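You operate a simulated robot arm through the tools that you are given. There is no shell and no other tool. Be economical: measure what you need, move in short steps, check, and stop when the job is done.

The job below is to be done with a simulated two-armed robot. You get a single attempt, and the scene is never put back.

JOB
Put the pack that says "boats" from the top of the workbench on the shelf of the black table.

The check looks at the end state, three seconds after you hand in, the way a careful person would. Anything else that was tipped, shoved, dropped, spilled or broken makes it a failure.

ROBOT AND FRAMES
Two 7-joint arms with two-finger parallel grippers on one trunk, on a base that drives. Base frame: it is fixed to the floor where the robot stands at the start and does not move with it; the origin is under the middle of the robot, x ahead of it, y to its left, z up; the surface under the hand at the start is at about z = 0.86. Lengths are in m, angles in degrees, forces in N, time in s.
The left shoulder is at the start at [0.07, 0.163, 1.145], the right one opposite. With the tool pointing down near the work surface each hand reaches from about 0.4 to 0.88 m from the robot's upright axis, wherever it stands, measured 20 degrees to its own side. Places, roughly: shelf of the black table [-1.6, 0.9, 0.1]. Payload 3.43 kg a hand.
The TCP of each hand is the grasp point between the finger pads, 0.034 m short of the fingertips. In the tool frame z runs along the fingers and y along their closing line. Largest opening 0.128 m; finger width 0.024, thickness 0.012; the body of the gripper, 0.048 by 0.13 m, starts 0.096 m behind the TCP.
Orientation is that of the tool frame in the base frame, as a unit quaternion [x, y, z, w]. With the fingers straight down and closing along the base's y, the tool's x points along the base's -x, its y along +y and its z along -z.

CONTROLS
- The arms move only by the tool move_arm. It takes "left_moves", "right_moves" or both (then of equal length, played together; a hand with none holds still); each is one flat list of numbers, 7 for each row, row after row: the closure, from 0 (fully open) to 1 (shut), then the shift along the tool's x, y, z in mm, then the turn, a rotation vector about the tool's x, y, z in degrees. In form: [hand, x, y, z, rx, ry, rz, hand, x, y, z, rx, ry, rz, ...]. A call has 1 to 20 rows; each row shifts and turns the commanded pose from where the row before left it, along the tool's axes as they then stand. A row lasts 0.2 s, in which the tool goes at most 0.05 m and 8.6 degrees; a call with a longer step from one row to the next is refused whole, and so is a gripper value outside its range. A pose out of reach is approached as far as the arm can. The call stops where the force on the tool passes 40 N (or 10 N more than at its start, if that is more) or the arm is blocked; 0.2 s more then pass. The fingers move at their own pace (about 0.153 m/s each) and stop on an object; they squeeze with about 27 N. The grip force told is the motor's: it shows also when the fingers shut on nothing. Time passes only in rows, and 0.2 s behind the last, so rows that do not move let the fingers close. The reply holds the time, the measured pose of the TCP, the force on the tool along the base axes, the opening and the grip force, in the units named above and with some noise, with the torque about the TCP (base axes, N m) and any sound that the robot's microphone picked up.
- Cameras (640 x 400 px; columns grow to the right, rows downward): "scene" is now at [0.1405, 0.0024, 1.3781]; the picture's right is [0.02, -1.00, 0.00], its down [-0.53, -0.01, -0.85] and it looks along [0.85, 0.02, -0.53] (base axes); focal length 275 px, centre (320, 200). "left" rides on the left gripper at [0.076, 0.011, -0.16] in its tool frame; the picture's right is [-0.15, 0.99, 0.00], its down [-0.88, -0.13, -0.46] and it looks along [-0.45, -0.07, 0.89] (tool axes); focal length 234 px, centre (320, 200). "right" rides on the right gripper at [0.076, -0.011, -0.16] in its tool frame; the picture's right is [0.15, 0.99, 0.00], its down [-0.88, 0.13, -0.46] and it looks along [-0.45, 0.07, 0.89] (tool axes); focal length 234 px, centre (320, 200). There is no depth. A picture from a camera that has moved, and an enlarged one, comes with that camera's place and axes in the base frame and with its lens.
- snapshot(camera): a new picture of that camera. No time passes.
- lift_body(by): slides the trunk up (or, below 0, down) by that many m; the arms and the scene camera ride with it, the base frame stays. It gives what a move gives, with no picture.
- steer(legs): drives the robot by 1 to 6 legs, each [ahead, left, turn to the left] in m, m and degrees, along the robot's own axes; the way and the turn of a leg run together, so that a leg with both is an arc; at most 1.5 m and 180 degrees a leg. The arms and the cameras ride along, it lands a little off, and it stops where it bumps. It gives what a move gives.
- pan_tilt(pan, tilt): turns the head with the scene camera to pan (to the left, within 86 degrees either way) and tilt (down, from -29 to 69), counted from straight ahead of the robot. It gives what a move gives.
- close_up(camera, box): a new picture of the part [left, top, right, bottom] of that camera's present view, enlarged. No time passes.
- job_done(): hands the job in; it is judged then, once.

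Work in short steps. Places have to be worked out from the pictures, the camera data and where the tool is seen: move nearer, look again, correct. Check each grasp and each placing, and mend what went wrong. You have 120 turns and 108 pictures in all, those below and enlarged ones among them. Open the grippers and draw the arms clear of the work before you hand the job in, unless the task says otherwise; then end with one line.

The tools are called after "Call:" as a command line: name --argument value ..., lists and objects as JSON in quotes. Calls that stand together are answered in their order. move_arm: Moves the arms, as the interface text tells. Its arguments: {"type":"object","properties":{"left_moves":{"type":"array","items":{"type":"number"}},"right_moves":{"type":"array","items":{"type":"number"}}},"required":[]} The other tools are called the same way: lift_body (by) slides the trunk up or down; steer (legs) drives the base; pan_tilt (pan, tilt) turns the head that bears the scene camera; snapshot (camera) takes a picture; close_up (camera, box) takes an enlarged picture of a part of a camera's view; job_done () hands the job in.

At the start:

```text
time_s: 0.0
left_position: [0.6451, 0.3253, 1.0651]
left_tool_rot: [-0.001, 1.0, 0.0, 0.001]
left_wrist_force: [-1.0, 1.0, 0.1]
left_wrist_torque: [0.03, 0.03, -0.02]
left_gripper_width: 0.1279
left_finger_force: 0.0
right_position: [0.6412, -0.2626, 1.0692]
right_tool_rot: [0.001, 1.0, 0.0, 0.0]
right_wrist_force: [-0.8, -0.5, 1.0]
right_wrist_torque: [-0.03, -0.01, -0.03]
right_gripper_width: 0.1278
right_finger_force: 0.0
trunk travel left (down, up): [-0.625, 0.315]
robot x, y, heading: [0.0004, -0.0012, -0.2]
head pan, tilt: [1.3, 32.0]
```

scene: 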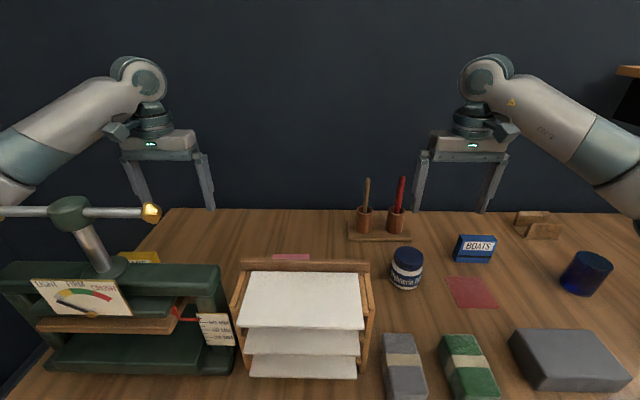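
right: 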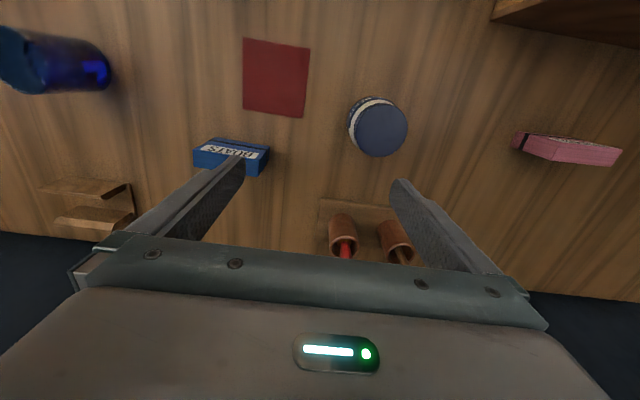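
left: 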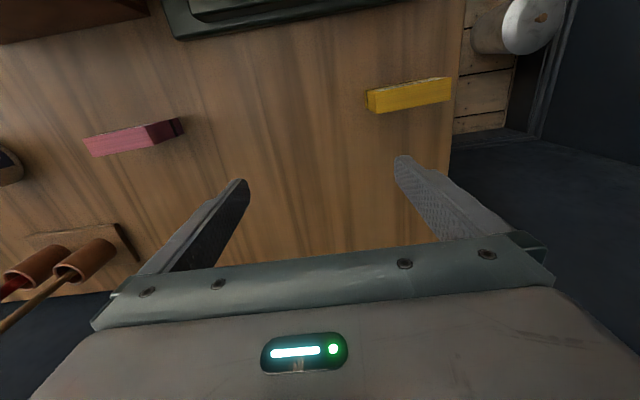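

The blue BOATS pack sits right of the jar, at roughly (0.70, -0.40). I'll look closer at it, and from the right hand, before moving.

Call:
close_up --camera "scene" --box '[400, 200, 560, 300]'

Call:
close_up --camera "right" --box '[150, 100, 310, 200]'

```text
4.00 times, centred on (480, 250) of scene
camera zoom: at [0.1405, 0.0024, 1.3781], right [0.02, -1.0, 0.0], down [-0.53, -0.01, -0.85], along [0.85, 0.02, -0.53], focal length 1099 px, centre (-320, 0)
```

zoom: 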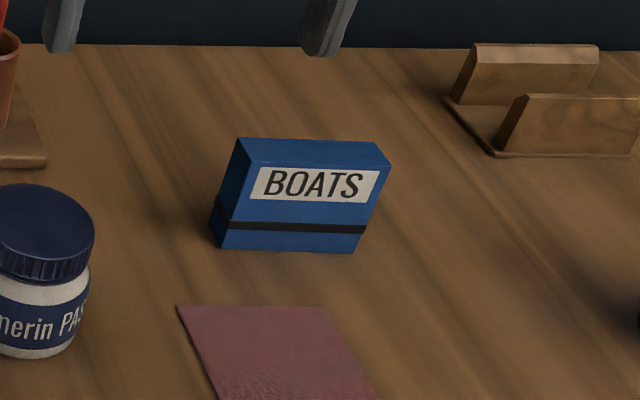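

```text
4.00 times, centred on (230, 150) of right
camera zoom: at [0.5648, -0.2739, 1.2298], right [-0.15, 0.99, 0.0], down [0.88, 0.13, 0.46], along [0.45, 0.07, -0.89], focal length 937 px, centre (680, 400)
```

zoom: 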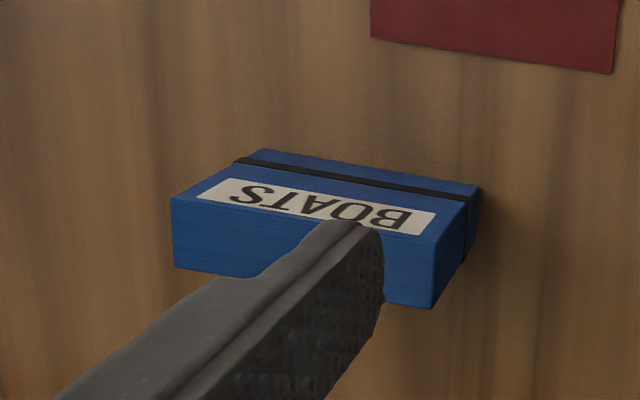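

The pack stands on edge at about x 0.668–0.693, y −0.339…−0.423, z 0.86–0.933, aligned with the axes. Before choosing a grasp I look for the black table, behind to the left.

Call:
pan_tilt --pan 86 --tilt 30

Call:
snapshot --camera "scene"

```text
time_s: 1.6
left_position: [0.6447, 0.3245, 1.0658]
left_tool_rot: [-0.001, 1.0, 0.0, 0.0]
left_wrist_force: [0.2, -0.4, 0.8]
left_wrist_torque: [0.03, 0.0, -0.01]
left_gripper_width: 0.1281
left_finger_force: 0.1
right_position: [0.6414, -0.2627, 1.0698]
right_tool_rot: [0.0, 1.0, 0.0, 0.0]
right_wrist_force: [0.5, 0.4, 0.3]
right_wrist_torque: [0.02, 0.03, -0.01]
right_gripper_width: 0.1278
right_finger_force: 0.0
trunk travel left (down, up): [-0.625, 0.315]
robot x, y, heading: [-0.0023, 0.0005, -0.2]
head pan, tilt: [85.9, 30.0]
```

```text
102 pictures are left
camera scene: at [0.0574, 0.0906, 1.3812], right [1.0, -0.07, 0.0], down [-0.04, -0.5, -0.87], along [0.06, 0.86, -0.5], focal length 275 px, centre (320, 200)
```

scene: 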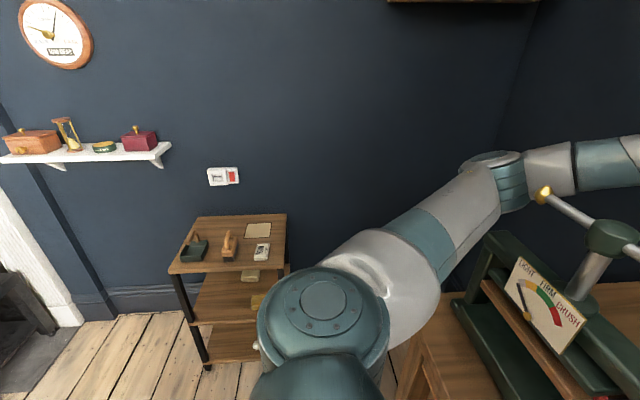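

The black table isn't in this view; I back away straight and turn left to see it before choosing the grasp.

Call:
steer --legs '[[-0.5, 0, 0]]'

Call:
snapshot --camera "scene"

```text
time_s: 3.0
left_position: [0.554, 0.3216, 1.0774]
left_tool_rot: [-0.001, 1.0, -0.001, 0.008]
left_wrist_force: [0.1, -1.2, 5.4]
left_wrist_torque: [0.11, 0.05, 0.0]
left_gripper_width: 0.1282
left_finger_force: 0.1
right_position: [0.5414, -0.2688, 1.0692]
right_tool_rot: [0.007, 1.0, 0.002, 0.0]
right_wrist_force: [1.0, 0.2, -0.5]
right_wrist_torque: [0.01, 0.02, -0.01]
right_gripper_width: 0.1281
right_finger_force: 0.0
trunk travel left (down, up): [-0.625, 0.315]
robot x, y, heading: [-0.0964, 0.0015, -0.8]
head pan, tilt: [85.9, 30.0]
stopped in leg 1: the robot was blocked; the commanded pose is now the measured one
```

```text
101 pictures are left
camera scene: at [-0.0372, 0.0902, 1.3821], right [1.0, -0.08, 0.0], down [-0.04, -0.49, -0.87], along [0.07, 0.86, -0.5], focal length 275 px, centre (320, 200)
```

scene: 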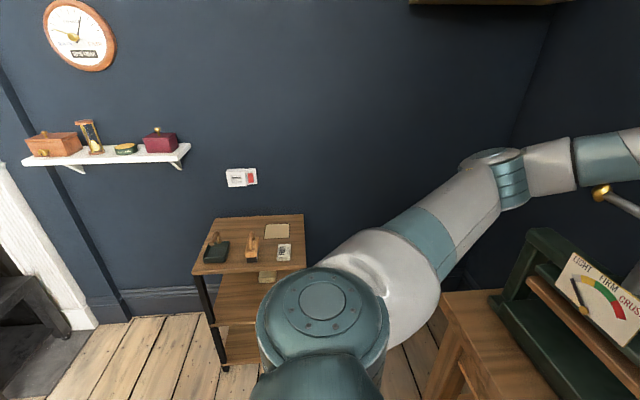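

The left hand rose 12 mm when I stopped: probably the left gripper or arm met the press handle. I ease forward and look before anything else.

Call:
steer --legs '[[0.06, 0, 0.5]]'

Call:
pan_tilt --pan 25 --tilt 32

Call:
snapshot --camera "scene"

Call:
snapshot --camera "left"

```text
time_s: 3.9
left_position: [0.6066, 0.3333, 1.0736]
left_tool_rot: [-0.007, 1.0, -0.003, 0.006]
left_wrist_force: [0.4, 0.4, -0.1]
left_wrist_torque: [0.0, 0.01, 0.01]
left_gripper_width: 0.128
left_finger_force: 0.1
right_position: [0.5999, -0.2582, 1.0698]
right_tool_rot: [0.0, 1.0, 0.0, 0.001]
right_wrist_force: [0.6, 0.1, 0.6]
right_wrist_torque: [0.04, 0.01, -0.01]
right_gripper_width: 0.1277
right_finger_force: 0.1
trunk travel left (down, up): [-0.625, 0.315]
robot x, y, heading: [-0.0432, 0.0067, 0.0]
head pan, tilt: [85.9, 30.0]
```

```text
time_s: 5.2
left_position: [0.6058, 0.3335, 1.0743]
left_tool_rot: [-0.007, 1.0, -0.004, 0.006]
left_wrist_force: [0.0, -0.5, -0.4]
left_wrist_torque: [0.05, -0.01, 0.01]
left_gripper_width: 0.1281
left_finger_force: 0.1
right_position: [0.5991, -0.2574, 1.07]
right_tool_rot: [0.001, 1.0, 0.001, 0.001]
right_wrist_force: [0.8, -0.8, -0.4]
right_wrist_torque: [0.01, 0.01, 0.01]
right_gripper_width: 0.128
right_finger_force: 0.0
trunk travel left (down, up): [-0.625, 0.315]
robot x, y, heading: [-0.0394, 0.0078, -0.3]
head pan, tilt: [25.0, 32.0]
```

```text
100 pictures are left
camera scene: at [0.0918, 0.0436, 1.378], right [0.42, -0.91, 0.0], down [-0.48, -0.22, -0.85], along [0.77, 0.36, -0.53], focal length 275 px, centre (320, 200)
```

scene: 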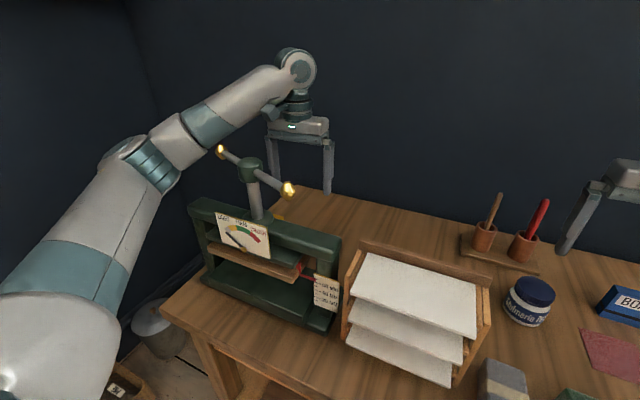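

```text
99 pictures are left
camera left: at [0.5289, 0.3438, 1.2312], right [0.13, 0.99, 0.0], down [0.88, -0.12, 0.47], along [0.46, -0.07, -0.88], focal length 234 px, centre (320, 200)
```

left: 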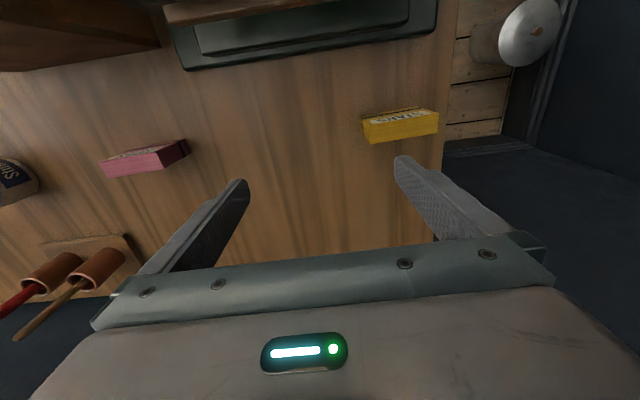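

The press T-handle (hub near (0.45, 0.355, 1.155)) may have been turned by the gripper. I return the base and head to the starting pose, so I can compare directly with the first picture.

Call:
steer --legs '[[0.04, -0.008, 0]]'

Call:
pan_tilt --pan 1.3 --tilt 32

Call:
snapshot --camera "scene"

```text
time_s: 6.1
left_position: [0.6438, 0.3272, 1.075]
left_tool_rot: [-0.007, 1.0, -0.003, 0.007]
left_wrist_force: [-0.3, -0.7, 0.1]
left_wrist_torque: [0.02, -0.01, 0.01]
left_gripper_width: 0.1279
left_finger_force: 0.0
right_position: [0.6367, -0.2664, 1.072]
right_tool_rot: [0.0, 1.0, 0.0, 0.001]
right_wrist_force: [-0.4, 0.2, 0.8]
right_wrist_torque: [-0.03, 0.0, -0.02]
right_gripper_width: 0.1279
right_finger_force: 0.1
trunk travel left (down, up): [-0.625, 0.315]
robot x, y, heading: [-0.0014, -0.005, -0.3]
head pan, tilt: [25.0, 32.0]
```

```text
time_s: 7.0
left_position: [0.6438, 0.3257, 1.0752]
left_tool_rot: [-0.007, 1.0, -0.004, 0.007]
left_wrist_force: [-0.2, 0.4, -0.1]
left_wrist_torque: [0.0, -0.02, -0.01]
left_gripper_width: 0.1281
left_finger_force: 0.0
right_position: [0.6386, -0.2656, 1.0707]
right_tool_rot: [0.0, 1.0, 0.0, 0.001]
right_wrist_force: [0.2, 0.2, 0.2]
right_wrist_torque: [0.02, 0.01, -0.02]
right_gripper_width: 0.1281
right_finger_force: 0.0
trunk travel left (down, up): [-0.625, 0.315]
robot x, y, heading: [-0.0006, -0.0021, 0.1]
head pan, tilt: [1.3, 32.0]
```

```text
98 pictures are left
camera scene: at [0.138, 0.0, 1.3781], right [0.02, -1.0, 0.0], down [-0.53, -0.01, -0.85], along [0.85, 0.02, -0.53], focal length 275 px, centre (320, 200)
```

scene: 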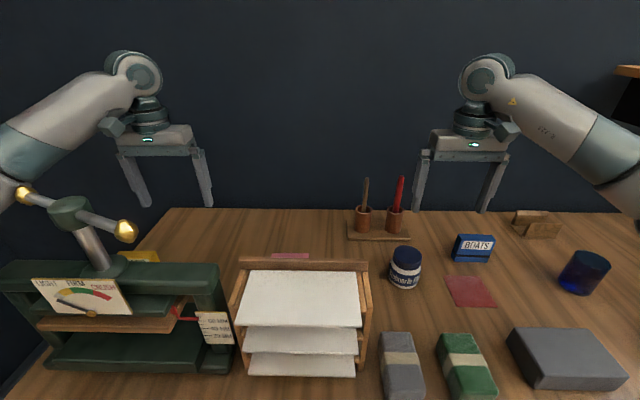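

The handle has turned about 20° (right end towards me). The press is otherwise unchanged, but I'll put the handle back. I raise the trunk so the left fingers come to handle height, then close them and move left, past the handle's far side.

Call:
lift_body --by 0.1

Call:
move_arm --left_moves '[1, 0, 20, 0, 0, 0, 0, 1, 0, 35, 0, 0, 0, 0, 1, 0, 30, 0, 0, 0, 0, 1, 0, 0, 0, 0, 0, 0, 1, 0, 0, 0, 0, 0, 0]'

Call:
pan_tilt --pan 30 --tilt 32

Call:
snapshot --camera "scene"

Call:
snapshot --camera "left"

```text
time_s: 8.3
left_position: [0.6444, 0.3282, 1.1739]
left_tool_rot: [-0.007, 1.0, -0.003, 0.006]
left_wrist_force: [0.6, -0.5, -1.0]
left_wrist_torque: [0.04, 0.03, 0.0]
left_gripper_width: 0.1281
left_finger_force: 0.2
right_position: [0.6379, -0.2656, 1.1712]
right_tool_rot: [0.0, 1.0, 0.0, 0.0]
right_wrist_force: [0.5, -0.1, 0.5]
right_wrist_torque: [0.01, 0.03, 0.01]
right_gripper_width: 0.128
right_finger_force: 0.0
trunk travel left (down, up): [-0.725, 0.215]
robot x, y, heading: [0.0008, -0.0019, -0.3]
head pan, tilt: [1.3, 32.0]
```

```text
time_s: 9.5
left_position: [0.6429, 0.4109, 1.1723]
left_tool_rot: [-0.007, 1.0, -0.003, 0.006]
left_wrist_force: [0.1, -0.4, 0.1]
left_wrist_torque: [-0.02, 0.04, 0.01]
left_gripper_width: 0.0
left_finger_force: 26.8
right_position: [0.6394, -0.2657, 1.1716]
right_tool_rot: [0.0, 1.0, 0.0, 0.002]
right_wrist_force: [0.9, -0.1, -1.0]
right_wrist_torque: [0.01, 0.01, 0.0]
right_gripper_width: 0.1281
right_finger_force: 0.0
trunk travel left (down, up): [-0.725, 0.215]
robot x, y, heading: [-0.0022, -0.0, -0.2]
head pan, tilt: [1.3, 32.0]
```

```text
time_s: 10.4
left_position: [0.6429, 0.4116, 1.1741]
left_tool_rot: [-0.007, 1.0, -0.003, 0.005]
left_wrist_force: [-0.8, 0.1, 0.5]
left_wrist_torque: [0.03, -0.01, 0.01]
left_gripper_width: 0.0
left_finger_force: 27.6
right_position: [0.6389, -0.2664, 1.1716]
right_tool_rot: [0.0, 1.0, 0.0, 0.001]
right_wrist_force: [-0.2, 0.3, 0.2]
right_wrist_torque: [0.01, 0.01, 0.01]
right_gripper_width: 0.1278
right_finger_force: 0.1
trunk travel left (down, up): [-0.725, 0.215]
robot x, y, heading: [-0.0032, -0.0038, -0.1]
head pan, tilt: [30.0, 32.0]
```

```text
97 pictures are left
camera scene: at [0.127, 0.0423, 1.478], right [0.5, -0.87, 0.0], down [-0.46, -0.26, -0.85], along [0.74, 0.42, -0.53], focal length 275 px, centre (320, 200)
```

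scene: 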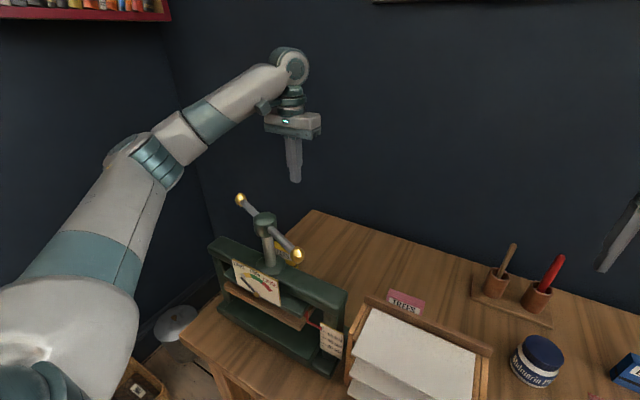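

```text
96 pictures are left
camera left: at [0.565, 0.4208, 1.3302], right [0.13, 0.99, 0.0], down [0.88, -0.12, 0.47], along [0.46, -0.07, -0.88], focal length 234 px, centre (320, 200)
```

left: 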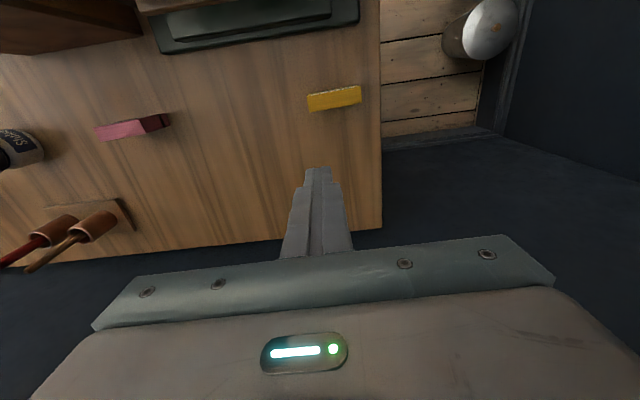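

Hub triangulates to (0.428, 0.331, 1.18), and the handle is now turned about 23° from parallel to y. I bring the closed fingers near its left half from the far side.

Call:
move_arm --left_moves '[1, 45, -10, 0, 0, 0, 0, 1, 45, 0, 0, 0, 0, 0, 1, 35, 0, 0, 0, 0, 0]'

Call:
snapshot --camera "scene"

```text
time_s: 11.2
left_position: [0.5171, 0.4009, 1.1716]
left_tool_rot: [-0.007, 1.0, -0.005, 0.007]
left_wrist_force: [-0.7, -0.4, 0.8]
left_wrist_torque: [-0.01, -0.01, 0.0]
left_gripper_width: 0.0
left_finger_force: 26.9
right_position: [0.6372, -0.2654, 1.172]
right_tool_rot: [0.0, 1.0, 0.0, 0.002]
right_wrist_force: [0.6, 0.6, 0.3]
right_wrist_torque: [0.03, -0.06, -0.02]
right_gripper_width: 0.1278
right_finger_force: 0.1
trunk travel left (down, up): [-0.725, 0.215]
robot x, y, heading: [0.0023, -0.0005, -0.1]
head pan, tilt: [30.0, 32.0]
```

```text
95 pictures are left
camera scene: at [0.126, 0.0428, 1.4781], right [0.5, -0.87, 0.0], down [-0.46, -0.26, -0.85], along [0.74, 0.42, -0.53], focal length 275 px, centre (320, 200)
```

scene: 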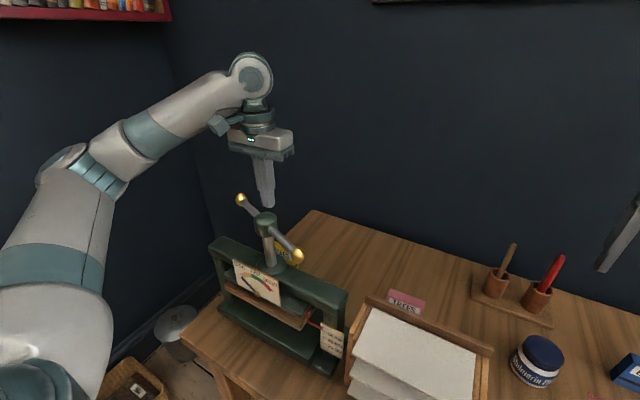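

Alignment looks right; I push slowly toward −x to about x = 0.45.

Call:
move_arm --left_moves '[1, 20, 0, 0, 0, 0, 0, 1, 12, 0, 0, 0, 0, 0, 1, 10, 0, 0, 0, 0, 0, 1, 10, 0, 0, 0, 0, 0, 1, 8, 0, 0, 0, 0, 0]'

Call:
snapshot --camera "scene"

```text
time_s: 12.4
left_position: [0.4602, 0.3996, 1.1716]
left_tool_rot: [-0.009, 1.0, -0.004, 0.008]
left_wrist_force: [3.8, 2.1, 4.1]
left_wrist_torque: [0.05, 0.1, -0.12]
left_gripper_width: 0.0
left_finger_force: 27.0
right_position: [0.639, -0.2654, 1.1713]
right_tool_rot: [0.0, 1.0, 0.001, 0.001]
right_wrist_force: [0.5, -0.8, -0.5]
right_wrist_torque: [-0.04, -0.03, -0.02]
right_gripper_width: 0.1279
right_finger_force: 0.0
trunk travel left (down, up): [-0.725, 0.215]
robot x, y, heading: [-0.0032, -0.0014, -0.1]
head pan, tilt: [30.0, 32.0]
```

```text
94 pictures are left
camera scene: at [0.1272, 0.0428, 1.4781], right [0.5, -0.87, 0.0], down [-0.46, -0.26, -0.85], along [0.73, 0.42, -0.53], focal length 275 px, centre (320, 200)
```

scene: 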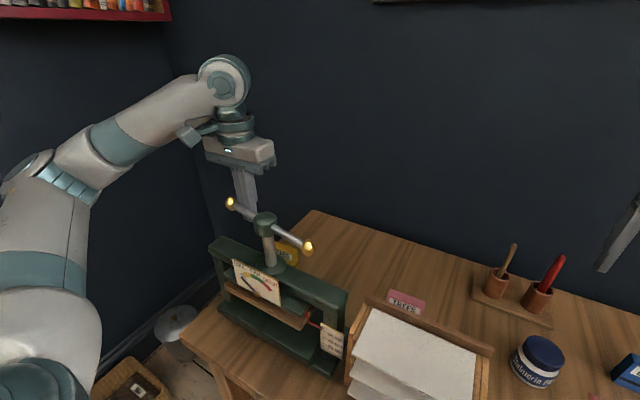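

It turned; about 9° remain. I push about 10 mm further and compare.

Call:
move_arm --left_moves '[1, 6, 0, 0, 0, 0, 0, 1, 5, 0, 0, 0, 0, 0]'

Call:
pan_tilt --pan 1.3 --tilt 32

Call:
snapshot --camera "scene"

```text
time_s: 13.1
left_position: [0.4476, 0.4002, 1.1712]
left_tool_rot: [-0.007, 1.0, -0.003, 0.007]
left_wrist_force: [3.7, 2.3, 3.6]
left_wrist_torque: [0.02, 0.05, -0.04]
left_gripper_width: 0.0002
left_finger_force: 27.4
right_position: [0.6399, -0.2662, 1.1704]
right_tool_rot: [-0.001, 1.0, 0.0, 0.001]
right_wrist_force: [0.1, 1.7, -0.1]
right_wrist_torque: [0.0, -0.02, 0.0]
right_gripper_width: 0.1279
right_finger_force: 0.1
trunk travel left (down, up): [-0.725, 0.215]
robot x, y, heading: [-0.0003, 0.0012, -0.2]
head pan, tilt: [30.0, 32.0]
```

```text
time_s: 14.0
left_position: [0.4474, 0.3989, 1.1707]
left_tool_rot: [-0.007, 1.0, -0.004, 0.006]
left_wrist_force: [0.8, 0.1, 0.0]
left_wrist_torque: [-0.04, 0.01, 0.01]
left_gripper_width: 0.0
left_finger_force: 26.9
right_position: [0.6398, -0.2672, 1.17]
right_tool_rot: [0.0, 1.0, 0.0, 0.0]
right_wrist_force: [-0.8, 0.2, 0.3]
right_wrist_torque: [0.0, 0.01, 0.0]
right_gripper_width: 0.128
right_finger_force: 0.0
trunk travel left (down, up): [-0.725, 0.215]
robot x, y, heading: [-0.0045, -0.0043, -0.2]
head pan, tilt: [1.3, 32.0]
```

```text
93 pictures are left
camera scene: at [0.1388, -0.0003, 1.478], right [0.02, -1.0, 0.0], down [-0.53, -0.01, -0.85], along [0.85, 0.02, -0.53], focal length 275 px, centre (320, 200)
```

scene: 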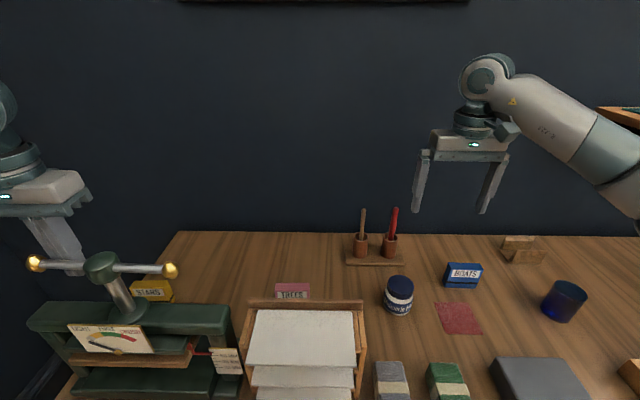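

Only about 3–4° left; one more 4 mm nudge, then withdraw the fingers forward.

Call:
move_arm --left_moves '[1, 4, 0, 0, 0, 0, 0, 1, 0, 0, 0, 0, 0, 0, 1, -20, 0, 0, 0, 0, 0, 1, -45, 0, 0, 0, 0, 0, 1, -45, 0, -20, 0, 0, 0, 1, -45, 0, -40, 0, 0, 0, 1, -45, 0, -40, 0, 0, 0]'

Call:
snapshot --camera "scene"

```text
refused: row 6 steps farther than a row can; nothing moved
```

```text
92 pictures are left
camera scene: at [0.1388, -0.0003, 1.478], right [0.02, -1.0, 0.0], down [-0.53, -0.01, -0.85], along [0.85, 0.02, -0.53], focal length 275 px, centre (320, 200)
```

scene: 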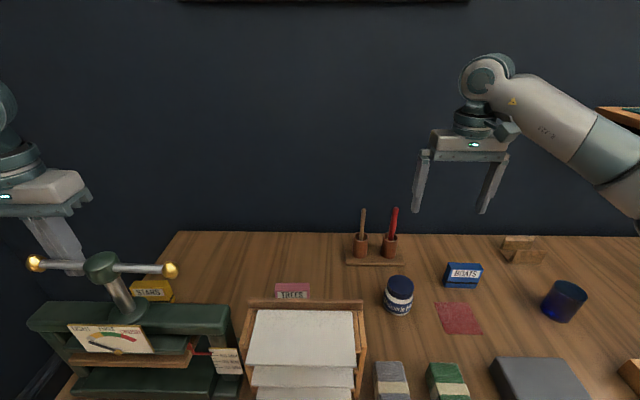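

A row was too long; same again with shorter rows.

Call:
move_arm --left_moves '[1, 4, 0, 0, 0, 0, 0, 1, 0, 0, 0, 0, 0, 0, 1, -20, 0, 0, 0, 0, 0, 1, -45, 0, 0, 0, 0, 0, 1, -45, 0, -10, 0, 0, 0, 1, -30, 0, -38, 0, 0, 0, 1, -30, 0, -38, 0, 0, 0]'

Call:
snapshot --camera "scene"

```text
time_s: 15.6
left_position: [0.6129, 0.399, 1.2573]
left_tool_rot: [-0.007, 1.0, -0.003, 0.006]
left_wrist_force: [-0.1, -0.2, 0.8]
left_wrist_torque: [0.04, 0.04, -0.02]
left_gripper_width: 0.0002
left_finger_force: 27.1
right_position: [0.6404, -0.2664, 1.1706]
right_tool_rot: [-0.001, 1.0, 0.002, 0.001]
right_wrist_force: [0.0, -0.2, 0.1]
right_wrist_torque: [0.01, 0.04, -0.01]
right_gripper_width: 0.1278
right_finger_force: 0.0
trunk travel left (down, up): [-0.725, 0.215]
robot x, y, heading: [-0.0003, -0.0058, -0.2]
head pan, tilt: [1.3, 32.0]
```

```text
91 pictures are left
camera scene: at [0.1395, -0.0021, 1.4779], right [0.02, -1.0, 0.0], down [-0.53, -0.01, -0.85], along [0.85, 0.02, -0.53], focal length 275 px, centre (320, 200)
```

scene: 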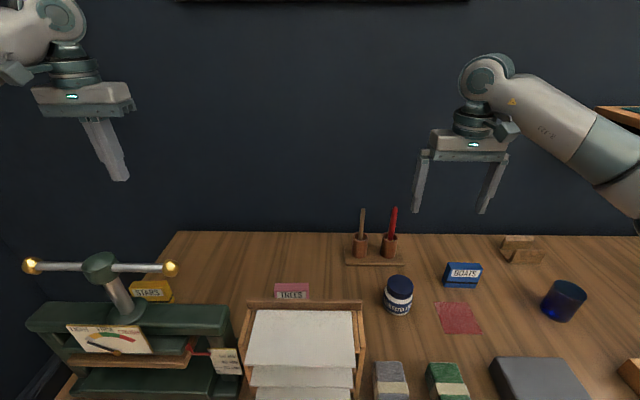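

The handle is back in its original line. Now I raise everything well clear (left hand farther still) and back away to look for the black table.

Call:
lift_body --by 0.2

Call:
steer --legs '[[-0.45, 0, 0]]'

Call:
pan_tilt --pan 86 --tilt 40

Call:
snapshot --camera "scene"

```text
time_s: 17.8
left_position: [0.6113, 0.4019, 1.4554]
left_tool_rot: [-0.007, 1.0, -0.004, 0.006]
left_wrist_force: [0.4, -0.5, 0.1]
left_wrist_torque: [0.02, 0.0, 0.01]
left_gripper_width: 0.0
left_finger_force: 27.6
right_position: [0.6398, -0.2664, 1.3709]
right_tool_rot: [0.0, 1.0, 0.0, 0.0]
right_wrist_force: [0.4, -0.1, -0.3]
right_wrist_torque: [0.02, 0.01, -0.02]
right_gripper_width: 0.1281
right_finger_force: 0.1
trunk travel left (down, up): [-0.925, 0.015]
robot x, y, heading: [-0.0017, -0.0031, -0.2]
head pan, tilt: [1.3, 32.0]
```

```text
time_s: 20.4
left_position: [0.1677, 0.4023, 1.457]
left_tool_rot: [-0.007, 1.0, -0.003, 0.005]
left_wrist_force: [0.7, 1.0, -0.9]
left_wrist_torque: [0.02, 0.02, 0.03]
left_gripper_width: 0.0
left_finger_force: 26.8
right_position: [0.1952, -0.266, 1.3696]
right_tool_rot: [0.001, 1.0, 0.0, -0.001]
right_wrist_force: [-0.4, 0.5, -0.6]
right_wrist_torque: [-0.03, 0.04, 0.01]
right_gripper_width: 0.1281
right_finger_force: 0.0
trunk travel left (down, up): [-0.925, 0.015]
robot x, y, heading: [-0.4488, -0.0047, -0.3]
head pan, tilt: [1.3, 32.0]
```

```text
time_s: 22.0
left_position: [0.1656, 0.4014, 1.4563]
left_tool_rot: [-0.007, 1.0, -0.003, 0.007]
left_wrist_force: [0.1, 0.4, 0.8]
left_wrist_torque: [0.0, -0.01, 0.01]
left_gripper_width: 0.0
left_finger_force: 26.8
right_position: [0.1924, -0.2653, 1.3719]
right_tool_rot: [0.0, 1.0, 0.0, 0.001]
right_wrist_force: [-0.6, -0.2, -0.4]
right_wrist_torque: [0.0, -0.01, 0.02]
right_gripper_width: 0.1281
right_finger_force: 0.0
trunk travel left (down, up): [-0.925, 0.015]
robot x, y, heading: [-0.4505, -0.0023, -0.4]
head pan, tilt: [85.9, 40.0]
```

```text
90 pictures are left
camera scene: at [-0.3906, 0.0833, 1.6659], right [1.0, -0.07, 0.0], down [-0.05, -0.64, -0.77], along [0.06, 0.76, -0.64], focal length 275 px, centre (320, 200)
```

scene: 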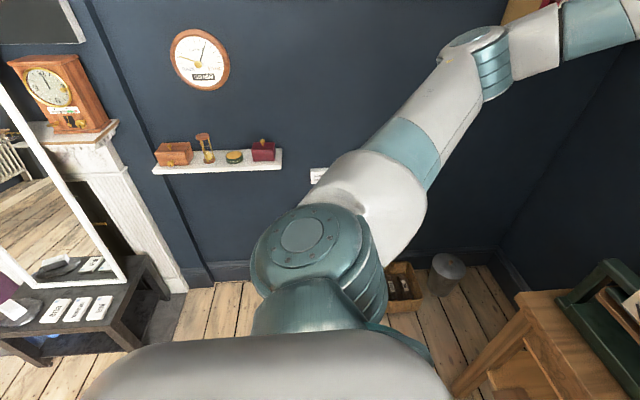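

The black table is at lower left. I turn left to face it.

Call:
steer --legs '[[0, 0, 110]]'

Call:
pan_tilt --pan 30 --tilt 35

Call:
snapshot --camera "scene"

```text
time_s: 27.0
left_position: [-1.0313, 0.4423, 1.4575]
left_tool_rot: [0.82, -0.572, -0.003, -0.006]
left_wrist_force: [0.3, -0.3, 0.5]
left_wrist_torque: [0.0, 0.0, 0.04]
left_gripper_width: 0.0003
left_finger_force: 27.1
right_position: [-0.4113, 0.6906, 1.371]
right_tool_rot: [0.816, -0.578, 0.0, 0.001]
right_wrist_force: [-0.7, 0.6, 0.4]
right_wrist_torque: [-0.03, 0.0, -0.03]
right_gripper_width: 0.1281
right_finger_force: 0.1
trunk travel left (down, up): [-0.925, 0.015]
robot x, y, heading: [-0.4456, 0.0001, 109.3]
head pan, tilt: [85.9, 40.0]
```

```text
time_s: 28.3
left_position: [-1.0317, 0.4418, 1.4554]
left_tool_rot: [0.82, -0.572, -0.002, -0.006]
left_wrist_force: [-0.7, 0.3, -0.1]
left_wrist_torque: [0.02, 0.02, 0.01]
left_gripper_width: 0.0002
left_finger_force: 27.7
right_position: [-0.4113, 0.6903, 1.371]
right_tool_rot: [0.816, -0.578, -0.001, 0.0]
right_wrist_force: [-0.1, -0.6, 0.1]
right_wrist_torque: [-0.02, 0.03, 0.02]
right_gripper_width: 0.1278
right_finger_force: 0.1
trunk travel left (down, up): [-0.925, 0.015]
robot x, y, heading: [-0.4501, -0.0015, 109.2]
head pan, tilt: [30.0, 35.0]
```

```text
89 pictures are left
camera scene: at [-0.5304, 0.1036, 1.6734], right [0.65, 0.76, 0.0], down [0.44, -0.37, -0.82], along [-0.62, 0.53, -0.57], focal length 275 px, centre (320, 200)
```

scene: 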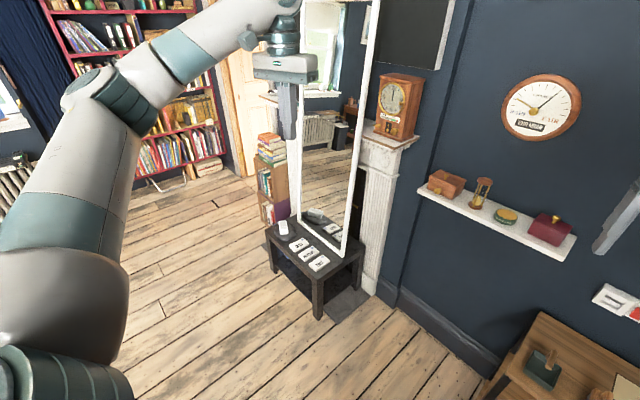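

There's the small black table, with cards on top and a shelf near the floor. I zoom in.

Call:
close_up --camera "scene" --box '[232, 195, 400, 325]'

```text
3.08 times, centred on (316, 260) of scene
camera zoom: at [-0.5304, 0.1036, 1.6734], right [0.65, 0.76, 0.0], down [0.44, -0.37, -0.82], along [-0.62, 0.53, -0.57], focal length 845 px, centre (332, 15)
```

zoom: 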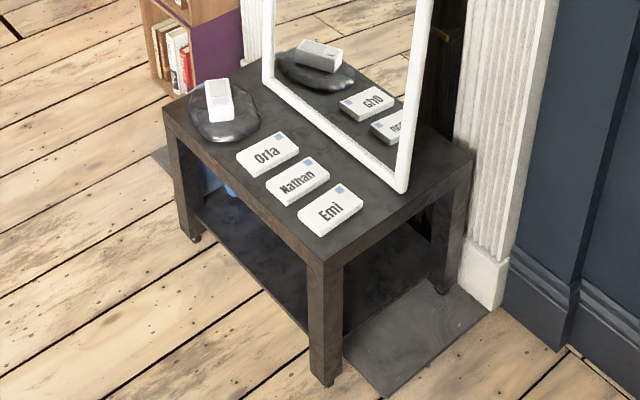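

Black table: x −1.83…−1.30, y 0.75…1.13, top z≈0.44, shelf ≈0.1 open towards −y; something blue lies at the shelf's left part. I'll grip the pack with fingers tilted 45° in the pack's plane so it can be set upright on the shelf from the front. I go back to the bench, a bit to the right.

Call:
steer --legs '[[0, 0, -109.2], [0, -0.3, 0]]'

Call:
pan_tilt --pan -20 --tilt 45

Call:
snapshot --camera "scene"

```text
time_s: 34.8
left_position: [0.1577, 0.1309, 1.4557]
left_tool_rot: [-0.031, 0.999, -0.004, 0.006]
left_wrist_force: [0.5, -0.4, 0.1]
left_wrist_torque: [-0.03, -0.02, 0.0]
left_gripper_width: 0.0
left_finger_force: 27.3
right_position: [0.2174, -0.5343, 1.3723]
right_tool_rot: [-0.024, 1.0, -0.001, 0.001]
right_wrist_force: [0.2, 0.1, -0.4]
right_wrist_torque: [-0.04, -0.03, -0.04]
right_gripper_width: 0.128
right_finger_force: 0.0
trunk travel left (down, up): [-0.925, 0.015]
robot x, y, heading: [-0.4336, -0.3043, 2.8]
head pan, tilt: [30.0, 35.0]
```

```text
time_s: 36.0
left_position: [0.1589, 0.1297, 1.4564]
left_tool_rot: [-0.032, 0.999, -0.004, 0.006]
left_wrist_force: [-0.3, 0.1, 0.8]
left_wrist_torque: [0.0, 0.02, -0.01]
left_gripper_width: 0.0003
left_finger_force: 27.4
right_position: [0.2182, -0.5351, 1.371]
right_tool_rot: [-0.024, 1.0, 0.0, 0.001]
right_wrist_force: [0.5, -0.1, -0.2]
right_wrist_torque: [-0.01, -0.01, 0.02]
right_gripper_width: 0.1279
right_finger_force: 0.1
trunk travel left (down, up): [-0.925, 0.015]
robot x, y, heading: [-0.4341, -0.3059, 2.6]
head pan, tilt: [-20.0, 45.0]
```

```text
87 pictures are left
camera scene: at [-0.3059, -0.3247, 1.6586], right [-0.3, -0.95, 0.0], down [-0.68, 0.21, -0.71], along [0.68, -0.21, -0.71], focal length 275 px, centre (320, 200)
```

scene: 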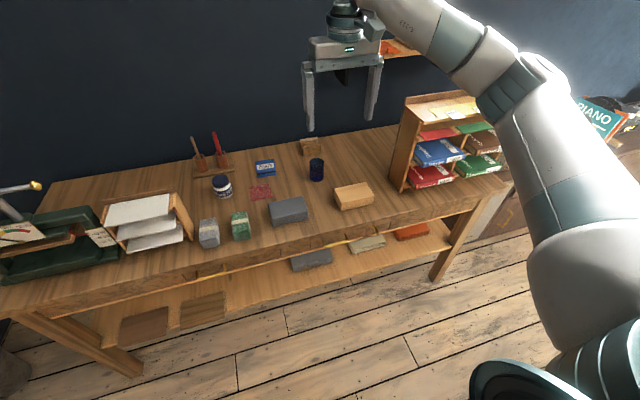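

Space at the bench is clear. Here, away from the bench, I rotate the right hand: −90° about its axis, then tilt 45° so the fingers point left-down.

Call:
steer --legs '[[0, 0, -2.6]]'

Call:
move_arm --right_moves '[0.3, 0, 0, 0, 0, 0, -8.2, 0.3, 0, 0, 0, 0, 0, -8.2, 0.3, 0, 0, 0, 0, 0, -8.2, 0.3, 0, 0, 0, 0, 0, -8.2, 0.3, 0, 0, 0, 0, 0, -8.2, 0.3, 0, 0, 0, 0, 0, -8.2, 0.3, 0, 0, 0, 0, 0, -8.2, 0.3, 0, 0, 0, 0, 0, -8.2, 0.3, 0, 0, 0, 0, 0, -8.2, 0.3, 0, 0, 0, 0, 0, -8.2, 0.3, 0, 0, 0, 0, 0, -8, 0.3, 0, 0, 0, 0, -7.5, 0, 0.3, 0, 0, 0, 0, -7.5, 0, 0.3, 0, 0, 0, 0, -7.5, 0, 0.3, 0, 0, 0, 0, -7.5, 0, 0.3, 0, 0, 0, 0, -7.5, 0, 0.3, 0, 0, 0, 0, -7.5, 0]'

Call:
snapshot --camera "scene"

```text
time_s: 36.8
left_position: [0.1779, 0.104, 1.456]
left_tool_rot: [-0.009, 1.0, -0.004, 0.006]
left_wrist_force: [-0.4, 0.3, -0.4]
left_wrist_torque: [-0.02, 0.0, 0.02]
left_gripper_width: 0.0
left_finger_force: 26.7
right_position: [0.2058, -0.5638, 1.3724]
right_tool_rot: [-0.001, 1.0, 0.0, 0.001]
right_wrist_force: [0.0, 0.1, -1.0]
right_wrist_torque: [-0.05, 0.01, 0.01]
right_gripper_width: 0.1282
right_finger_force: 0.1
trunk travel left (down, up): [-0.925, 0.015]
robot x, y, heading: [-0.4338, -0.3014, -0.1]
head pan, tilt: [-20.0, 45.0]
```

```text
time_s: 40.4
left_position: [0.1777, 0.1006, 1.4561]
left_tool_rot: [-0.009, 1.0, -0.003, 0.005]
left_wrist_force: [-0.1, -0.6, -1.1]
left_wrist_torque: [-0.07, -0.03, -0.02]
left_gripper_width: 0.0
left_finger_force: 27.1
right_position: [-0.0339, -0.4169, 1.3813]
right_tool_rot: [0.653, -0.653, -0.271, -0.271]
right_wrist_force: [0.2, -0.3, -0.1]
right_wrist_torque: [-0.04, -0.03, -0.01]
right_gripper_width: 0.0897
right_finger_force: 0.1
right hand out of reach, approached as far as the arm can: row 6, 7, 8, 9, 10, 11, 12, 13, 14, 15, 16, 17
trunk travel left (down, up): [-0.925, 0.015]
robot x, y, heading: [-0.4311, -0.304, -0.4]
head pan, tilt: [-20.0, 45.0]
```

```text
86 pictures are left
camera scene: at [-0.3074, -0.3307, 1.6587], right [-0.34, -0.94, 0.0], down [-0.66, 0.24, -0.71], along [0.66, -0.24, -0.71], focal length 275 px, centre (320, 200)
```

scene: 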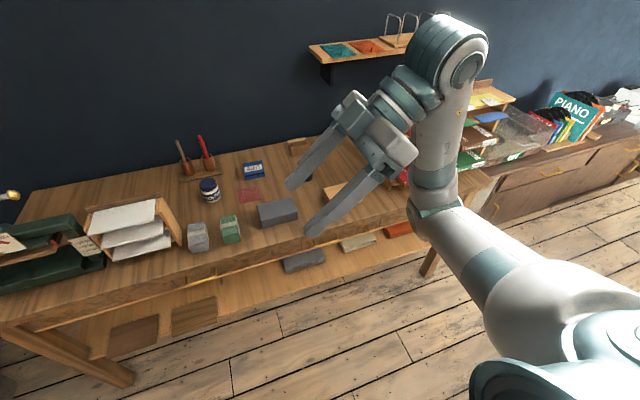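

Orientation is right but the arm retreated to about 0.40 m ahead. I test whether it can reach forward in this orientation (tool −y = +X).

Call:
move_arm --right_moves '[0.3, 0, -30, 0, 0, 0, 0, 0.3, 0, -40, 0, 0, 0, 0, 0.3, 0, -40, 0, 0, 0, 0, 0.3, 0, -40, 0, 0, 0, 0]'

```text
time_s: 41.4
left_position: [0.1789, 0.1032, 1.4569]
left_tool_rot: [-0.009, 1.0, -0.003, 0.005]
left_wrist_force: [-0.6, 0.0, -1.6]
left_wrist_torque: [0.0, 0.0, 0.0]
left_gripper_width: 0.0
left_finger_force: 27.1
right_position: [0.0076, -0.3804, 1.4336]
right_tool_rot: [-0.653, 0.653, 0.271, 0.271]
right_wrist_force: [-0.2, 0.3, -0.1]
right_wrist_torque: [0.02, 0.01, -0.02]
right_gripper_width: 0.0895
right_finger_force: 0.1
right hand out of reach, approached as far as the arm can: row 1, 2, 3, 4
trunk travel left (down, up): [-0.925, 0.015]
robot x, y, heading: [-0.4309, -0.3041, 0.2]
head pan, tilt: [-20.0, 45.0]
```

Blocked at this height; I try lower (still in free air), moving along the finger direction.

Call:
move_arm --right_moves '[0.3, 0, 0, 45, 0, 0, 0, 0.3, 0, 0, 45, 0, 0, 0, 0.3, 0, 0, 45, 0, 0, 0, 0.3, 0, 0, 45, 0, 0, 0, 0.3, 0, 0, 45, 0, 0, 0]'

Call:
snapshot --camera "scene"

```text
time_s: 42.6
left_position: [0.1787, 0.1014, 1.4567]
left_tool_rot: [-0.009, 1.0, -0.004, 0.006]
left_wrist_force: [-0.4, 0.4, -0.4]
left_wrist_torque: [-0.03, -0.03, 0.01]
left_gripper_width: 0.0002
left_finger_force: 27.0
right_position: [-0.0059, -0.3506, 1.3867]
right_tool_rot: [-0.652, 0.654, 0.272, 0.271]
right_wrist_force: [-0.7, -0.9, 0.0]
right_wrist_torque: [0.01, 0.04, 0.03]
right_gripper_width: 0.0896
right_finger_force: 0.1
right hand out of reach, approached as far as the arm can: row 1, 2, 3, 4, 5
trunk travel left (down, up): [-0.925, 0.015]
robot x, y, heading: [-0.435, -0.306, -0.1]
head pan, tilt: [-20.0, 45.0]
```

```text
85 pictures are left
camera scene: at [-0.3072, -0.3313, 1.6586], right [-0.34, -0.94, 0.0], down [-0.66, 0.24, -0.71], along [0.66, -0.24, -0.71], focal length 275 px, centre (320, 200)
```

scene: 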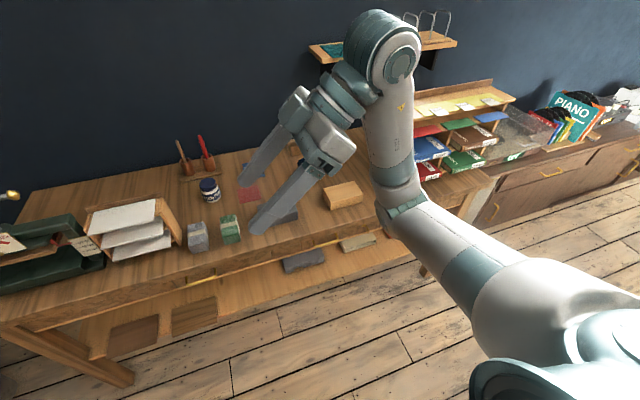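

That direction is a poor arm posture. I undo the turn and try the opposite yaw (+90°), with the hand inboard of the pack pointing right-down.

Call:
move_arm --right_moves '[0.3, 0, 0, 0, 0, 7.5, 0, 0.3, 0, 0, 0, 0, 7.5, 0, 0.3, 0, 0, 0, 0, 7.5, 0, 0.3, 0, 0, 0, 0, 7.5, 0, 0.3, 0, 0, 0, 0, 7.5, 0, 0.3, 0, 0, 0, 0, 7.5, 0, 0.3, 0, 0, 0, 0, 0, 8.2, 0.3, 0, 0, 0, 0, 0, 8.2, 0.3, 0, 0, 0, 0, 0, 8.2, 0.3, 0, 0, 0, 0, 0, 8.2, 0.3, 0, 0, 0, 0, 0, 8.2, 0.3, 0, 0, 0, 0, 0, 8.2, 0.3, 0, 0, 0, 0, 0, 8.2, 0.3, 0, 0, 0, 0, 0, 8.2, 0.3, 0, 0, 0, 0, 0, 8.2, 0.3, 0, 0, 0, 0, 0, 8.2, 0.3, 0, 0, 0, 0, 0, 8]'

```text
time_s: 46.2
left_position: [0.178, 0.101, 1.4563]
left_tool_rot: [-0.008, 1.0, -0.004, 0.006]
left_wrist_force: [0.2, 0.7, 0.0]
left_wrist_torque: [0.02, 0.03, -0.02]
left_gripper_width: 0.0002
left_finger_force: 27.1
right_position: [-0.0071, -0.3513, 1.3846]
right_tool_rot: [0.0, 1.0, 0.0, 0.001]
right_wrist_force: [-0.1, -0.3, -0.7]
right_wrist_torque: [0.03, 0.01, -0.01]
right_gripper_width: 0.0894
right_finger_force: 0.1
trunk travel left (down, up): [-0.925, 0.015]
robot x, y, heading: [-0.433, -0.3058, 0.1]
head pan, tilt: [-20.0, 45.0]
```

Commands restart from the measured pose. I move the hand to ~0.62 ahead, 0.25 right, lower, then yaw +90°.

Call:
move_arm --right_moves '[0.3, -24, -25, 24, 0, 0, 0, 0.3, -24, -25, 24, 0, 0, 0, 0.3, -24, -25, 24, 0, 0, 0, 0.3, -24, -25, 24, 0, 0, 0, 0.3, -24, -25, 24, 0, 0, 0, 0.3, -24, -25, 24, 0, 0, 0, 0.3, -24, -25, 24, 0, 0, 0, 0.3, -24, -25, 24, 0, 0, 0, 0.3, 0, 0, 0, 0, 0, 8.2, 0.3, 0, 0, 0, 0, 0, 8.2, 0.3, 0, 0, 0, 0, 0, 8.2, 0.3, 0, 0, 0, 0, 0, 8.2, 0.3, 0, 0, 0, 0, 0, 8.2, 0.3, 0, 0, 0, 0, 0, 8.2, 0.3, 0, 0, 0, 0, 0, 8.2, 0.3, 0, 0, 0, 0, 0, 8.2, 0.3, 0, 0, 0, 0, 0, 8.2, 0.3, 0, 0, 0, 0, 0, 8.2, 0.3, 0, 0, 0, 0, 0, 8]'

```text
time_s: 50.2
left_position: [0.1774, 0.1012, 1.4569]
left_tool_rot: [-0.01, 1.0, -0.004, 0.006]
left_wrist_force: [0.2, -0.2, -0.4]
left_wrist_torque: [0.0, -0.01, 0.05]
left_gripper_width: 0.0001
left_finger_force: 27.2
right_position: [0.1857, -0.551, 1.1928]
right_tool_rot: [0.707, 0.707, 0.001, 0.001]
right_wrist_force: [-0.7, 0.2, -0.3]
right_wrist_torque: [-0.03, 0.02, -0.02]
right_gripper_width: 0.0897
right_finger_force: 0.1
trunk travel left (down, up): [-0.925, 0.015]
robot x, y, heading: [-0.4354, -0.3022, 0.1]
head pan, tilt: [-20.0, 45.0]
```

No reach problem here. Now the 45° tilt toward −y.

Call:
move_arm --right_moves '[0.3, 0, 0, 0, 0, -7.5, 0, 0.3, 0, 0, 0, 0, -7.5, 0, 0.3, 0, 0, 0, 0, -7.5, 0, 0.3, 0, 0, 0, 0, -7.5, 0, 0.3, 0, 0, 0, 0, -7.5, 0, 0.3, 0, 0, 0, 0, -7.5, 0]'

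Call:
snapshot --camera "scene"

Call:
snapshot --camera "right"

```text
time_s: 51.6
left_position: [0.1776, 0.1025, 1.455]
left_tool_rot: [-0.008, 1.0, -0.003, 0.005]
left_wrist_force: [0.1, 0.2, -0.5]
left_wrist_torque: [-0.02, -0.01, 0.02]
left_gripper_width: 0.0001
left_finger_force: 26.9
right_position: [0.1853, -0.5499, 1.1924]
right_tool_rot: [0.654, 0.653, -0.27, 0.272]
right_wrist_force: [0.0, -0.5, 0.1]
right_wrist_torque: [-0.01, -0.02, 0.0]
right_gripper_width: 0.0895
right_finger_force: 0.0
trunk travel left (down, up): [-0.925, 0.015]
robot x, y, heading: [-0.4361, -0.3046, 0.2]
head pan, tilt: [-20.0, 45.0]
```

```text
84 pictures are left
camera scene: at [-0.3067, -0.3294, 1.6586], right [-0.34, -0.94, 0.0], down [-0.66, 0.24, -0.71], along [0.66, -0.24, -0.71], focal length 275 px, centre (320, 200)
```

scene: 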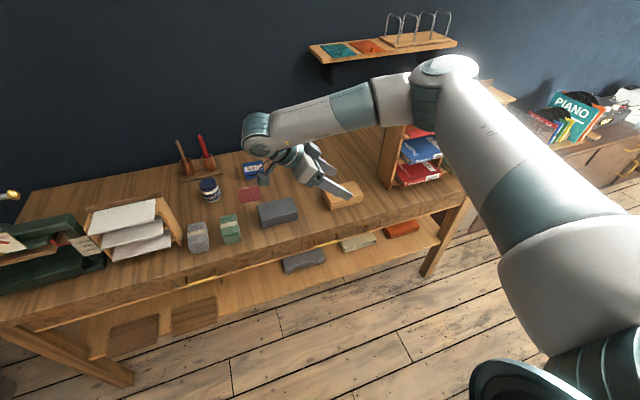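

```text
83 pictures are left
camera right: at [0.1742, -0.3829, 1.2516], right [0.99, 0.1, -0.1], down [0.13, -0.3, 0.95], along [0.07, -0.95, -0.31], focal length 234 px, centre (320, 200)
```

right: 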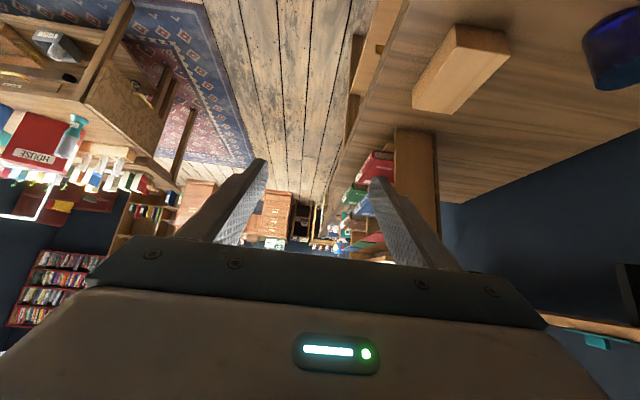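

The posture works. But at 45° the hand camera would come very near the jar, so I ease the tilt to 37.5°, raise the left hand for clearance, and drive to the bench.

Call:
move_arm --right_moves '[0.3, 0, 0, 0, 0, 7.5, 0, 0.3, 0, 0, 0, 0, 0, 0, 0.3, 0, 0, 0, 0, 0, 0]' --left_moves '[1, 0, 0, -40, 0, 0, 0, 1, 0, 0, -40, 0, 0, 0, 1, 0, 0, -20, 0, 0, 0]'

Call:
steer --legs '[[0, 0.085, 0], [0.435, 0, 0]]'

Call:
pan_tilt --pan -10 --tilt 50

Call:
snapshot --camera "scene"

```text
time_s: 52.4
left_position: [0.1766, 0.1026, 1.5563]
left_tool_rot: [-0.009, 1.0, -0.003, 0.006]
left_wrist_force: [0.4, 0.5, -0.6]
left_wrist_torque: [-0.02, 0.02, -0.02]
left_gripper_width: 0.0
left_finger_force: 26.8
right_position: [0.1866, -0.5498, 1.1916]
right_tool_rot: [0.669, 0.67, -0.226, 0.228]
right_wrist_force: [0.3, 1.1, 0.5]
right_wrist_torque: [-0.03, 0.02, 0.01]
right_gripper_width: 0.0898
right_finger_force: 0.1
trunk travel left (down, up): [-0.925, 0.015]
robot x, y, heading: [-0.4311, -0.3068, -0.1]
head pan, tilt: [-20.0, 45.0]
```

```text
time_s: 55.7
left_position: [0.6145, 0.187, 1.5576]
left_tool_rot: [-0.008, 1.0, -0.003, 0.007]
left_wrist_force: [-0.2, 0.7, -0.2]
left_wrist_torque: [0.0, -0.01, 0.02]
left_gripper_width: 0.0003
left_finger_force: 27.1
right_position: [0.6238, -0.4658, 1.1936]
right_tool_rot: [0.669, 0.67, -0.226, 0.229]
right_wrist_force: [-0.8, 0.9, -0.9]
right_wrist_torque: [0.01, 0.01, 0.0]
right_gripper_width: 0.0896
right_finger_force: 0.0
trunk travel left (down, up): [-0.925, 0.015]
robot x, y, heading: [0.0048, -0.2165, 0.0]
head pan, tilt: [-20.0, 45.0]
```

```text
time_s: 56.5
left_position: [0.6167, 0.1865, 1.5564]
left_tool_rot: [-0.009, 1.0, -0.003, 0.006]
left_wrist_force: [0.7, -0.5, -0.1]
left_wrist_torque: [0.0, -0.04, 0.0]
left_gripper_width: 0.0
left_finger_force: 27.2
right_position: [0.626, -0.4656, 1.1921]
right_tool_rot: [0.669, 0.67, -0.227, 0.228]
right_wrist_force: [0.5, 0.4, 0.1]
right_wrist_torque: [0.05, -0.02, -0.03]
right_gripper_width: 0.0896
right_finger_force: 0.1
trunk travel left (down, up): [-0.925, 0.015]
robot x, y, heading: [0.0065, -0.2219, 0.2]
head pan, tilt: [-10.0, 50.0]
```

```text
82 pictures are left
camera scene: at [0.1326, -0.2332, 1.6517], right [-0.17, -0.98, 0.0], down [-0.75, 0.13, -0.64], along [0.63, -0.11, -0.77], focal length 275 px, centre (320, 200)
```

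scene: 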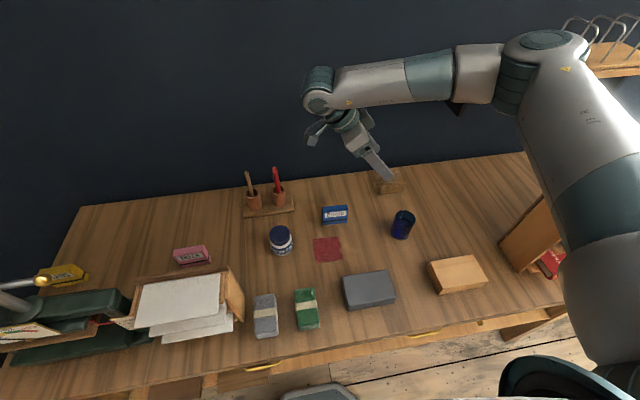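

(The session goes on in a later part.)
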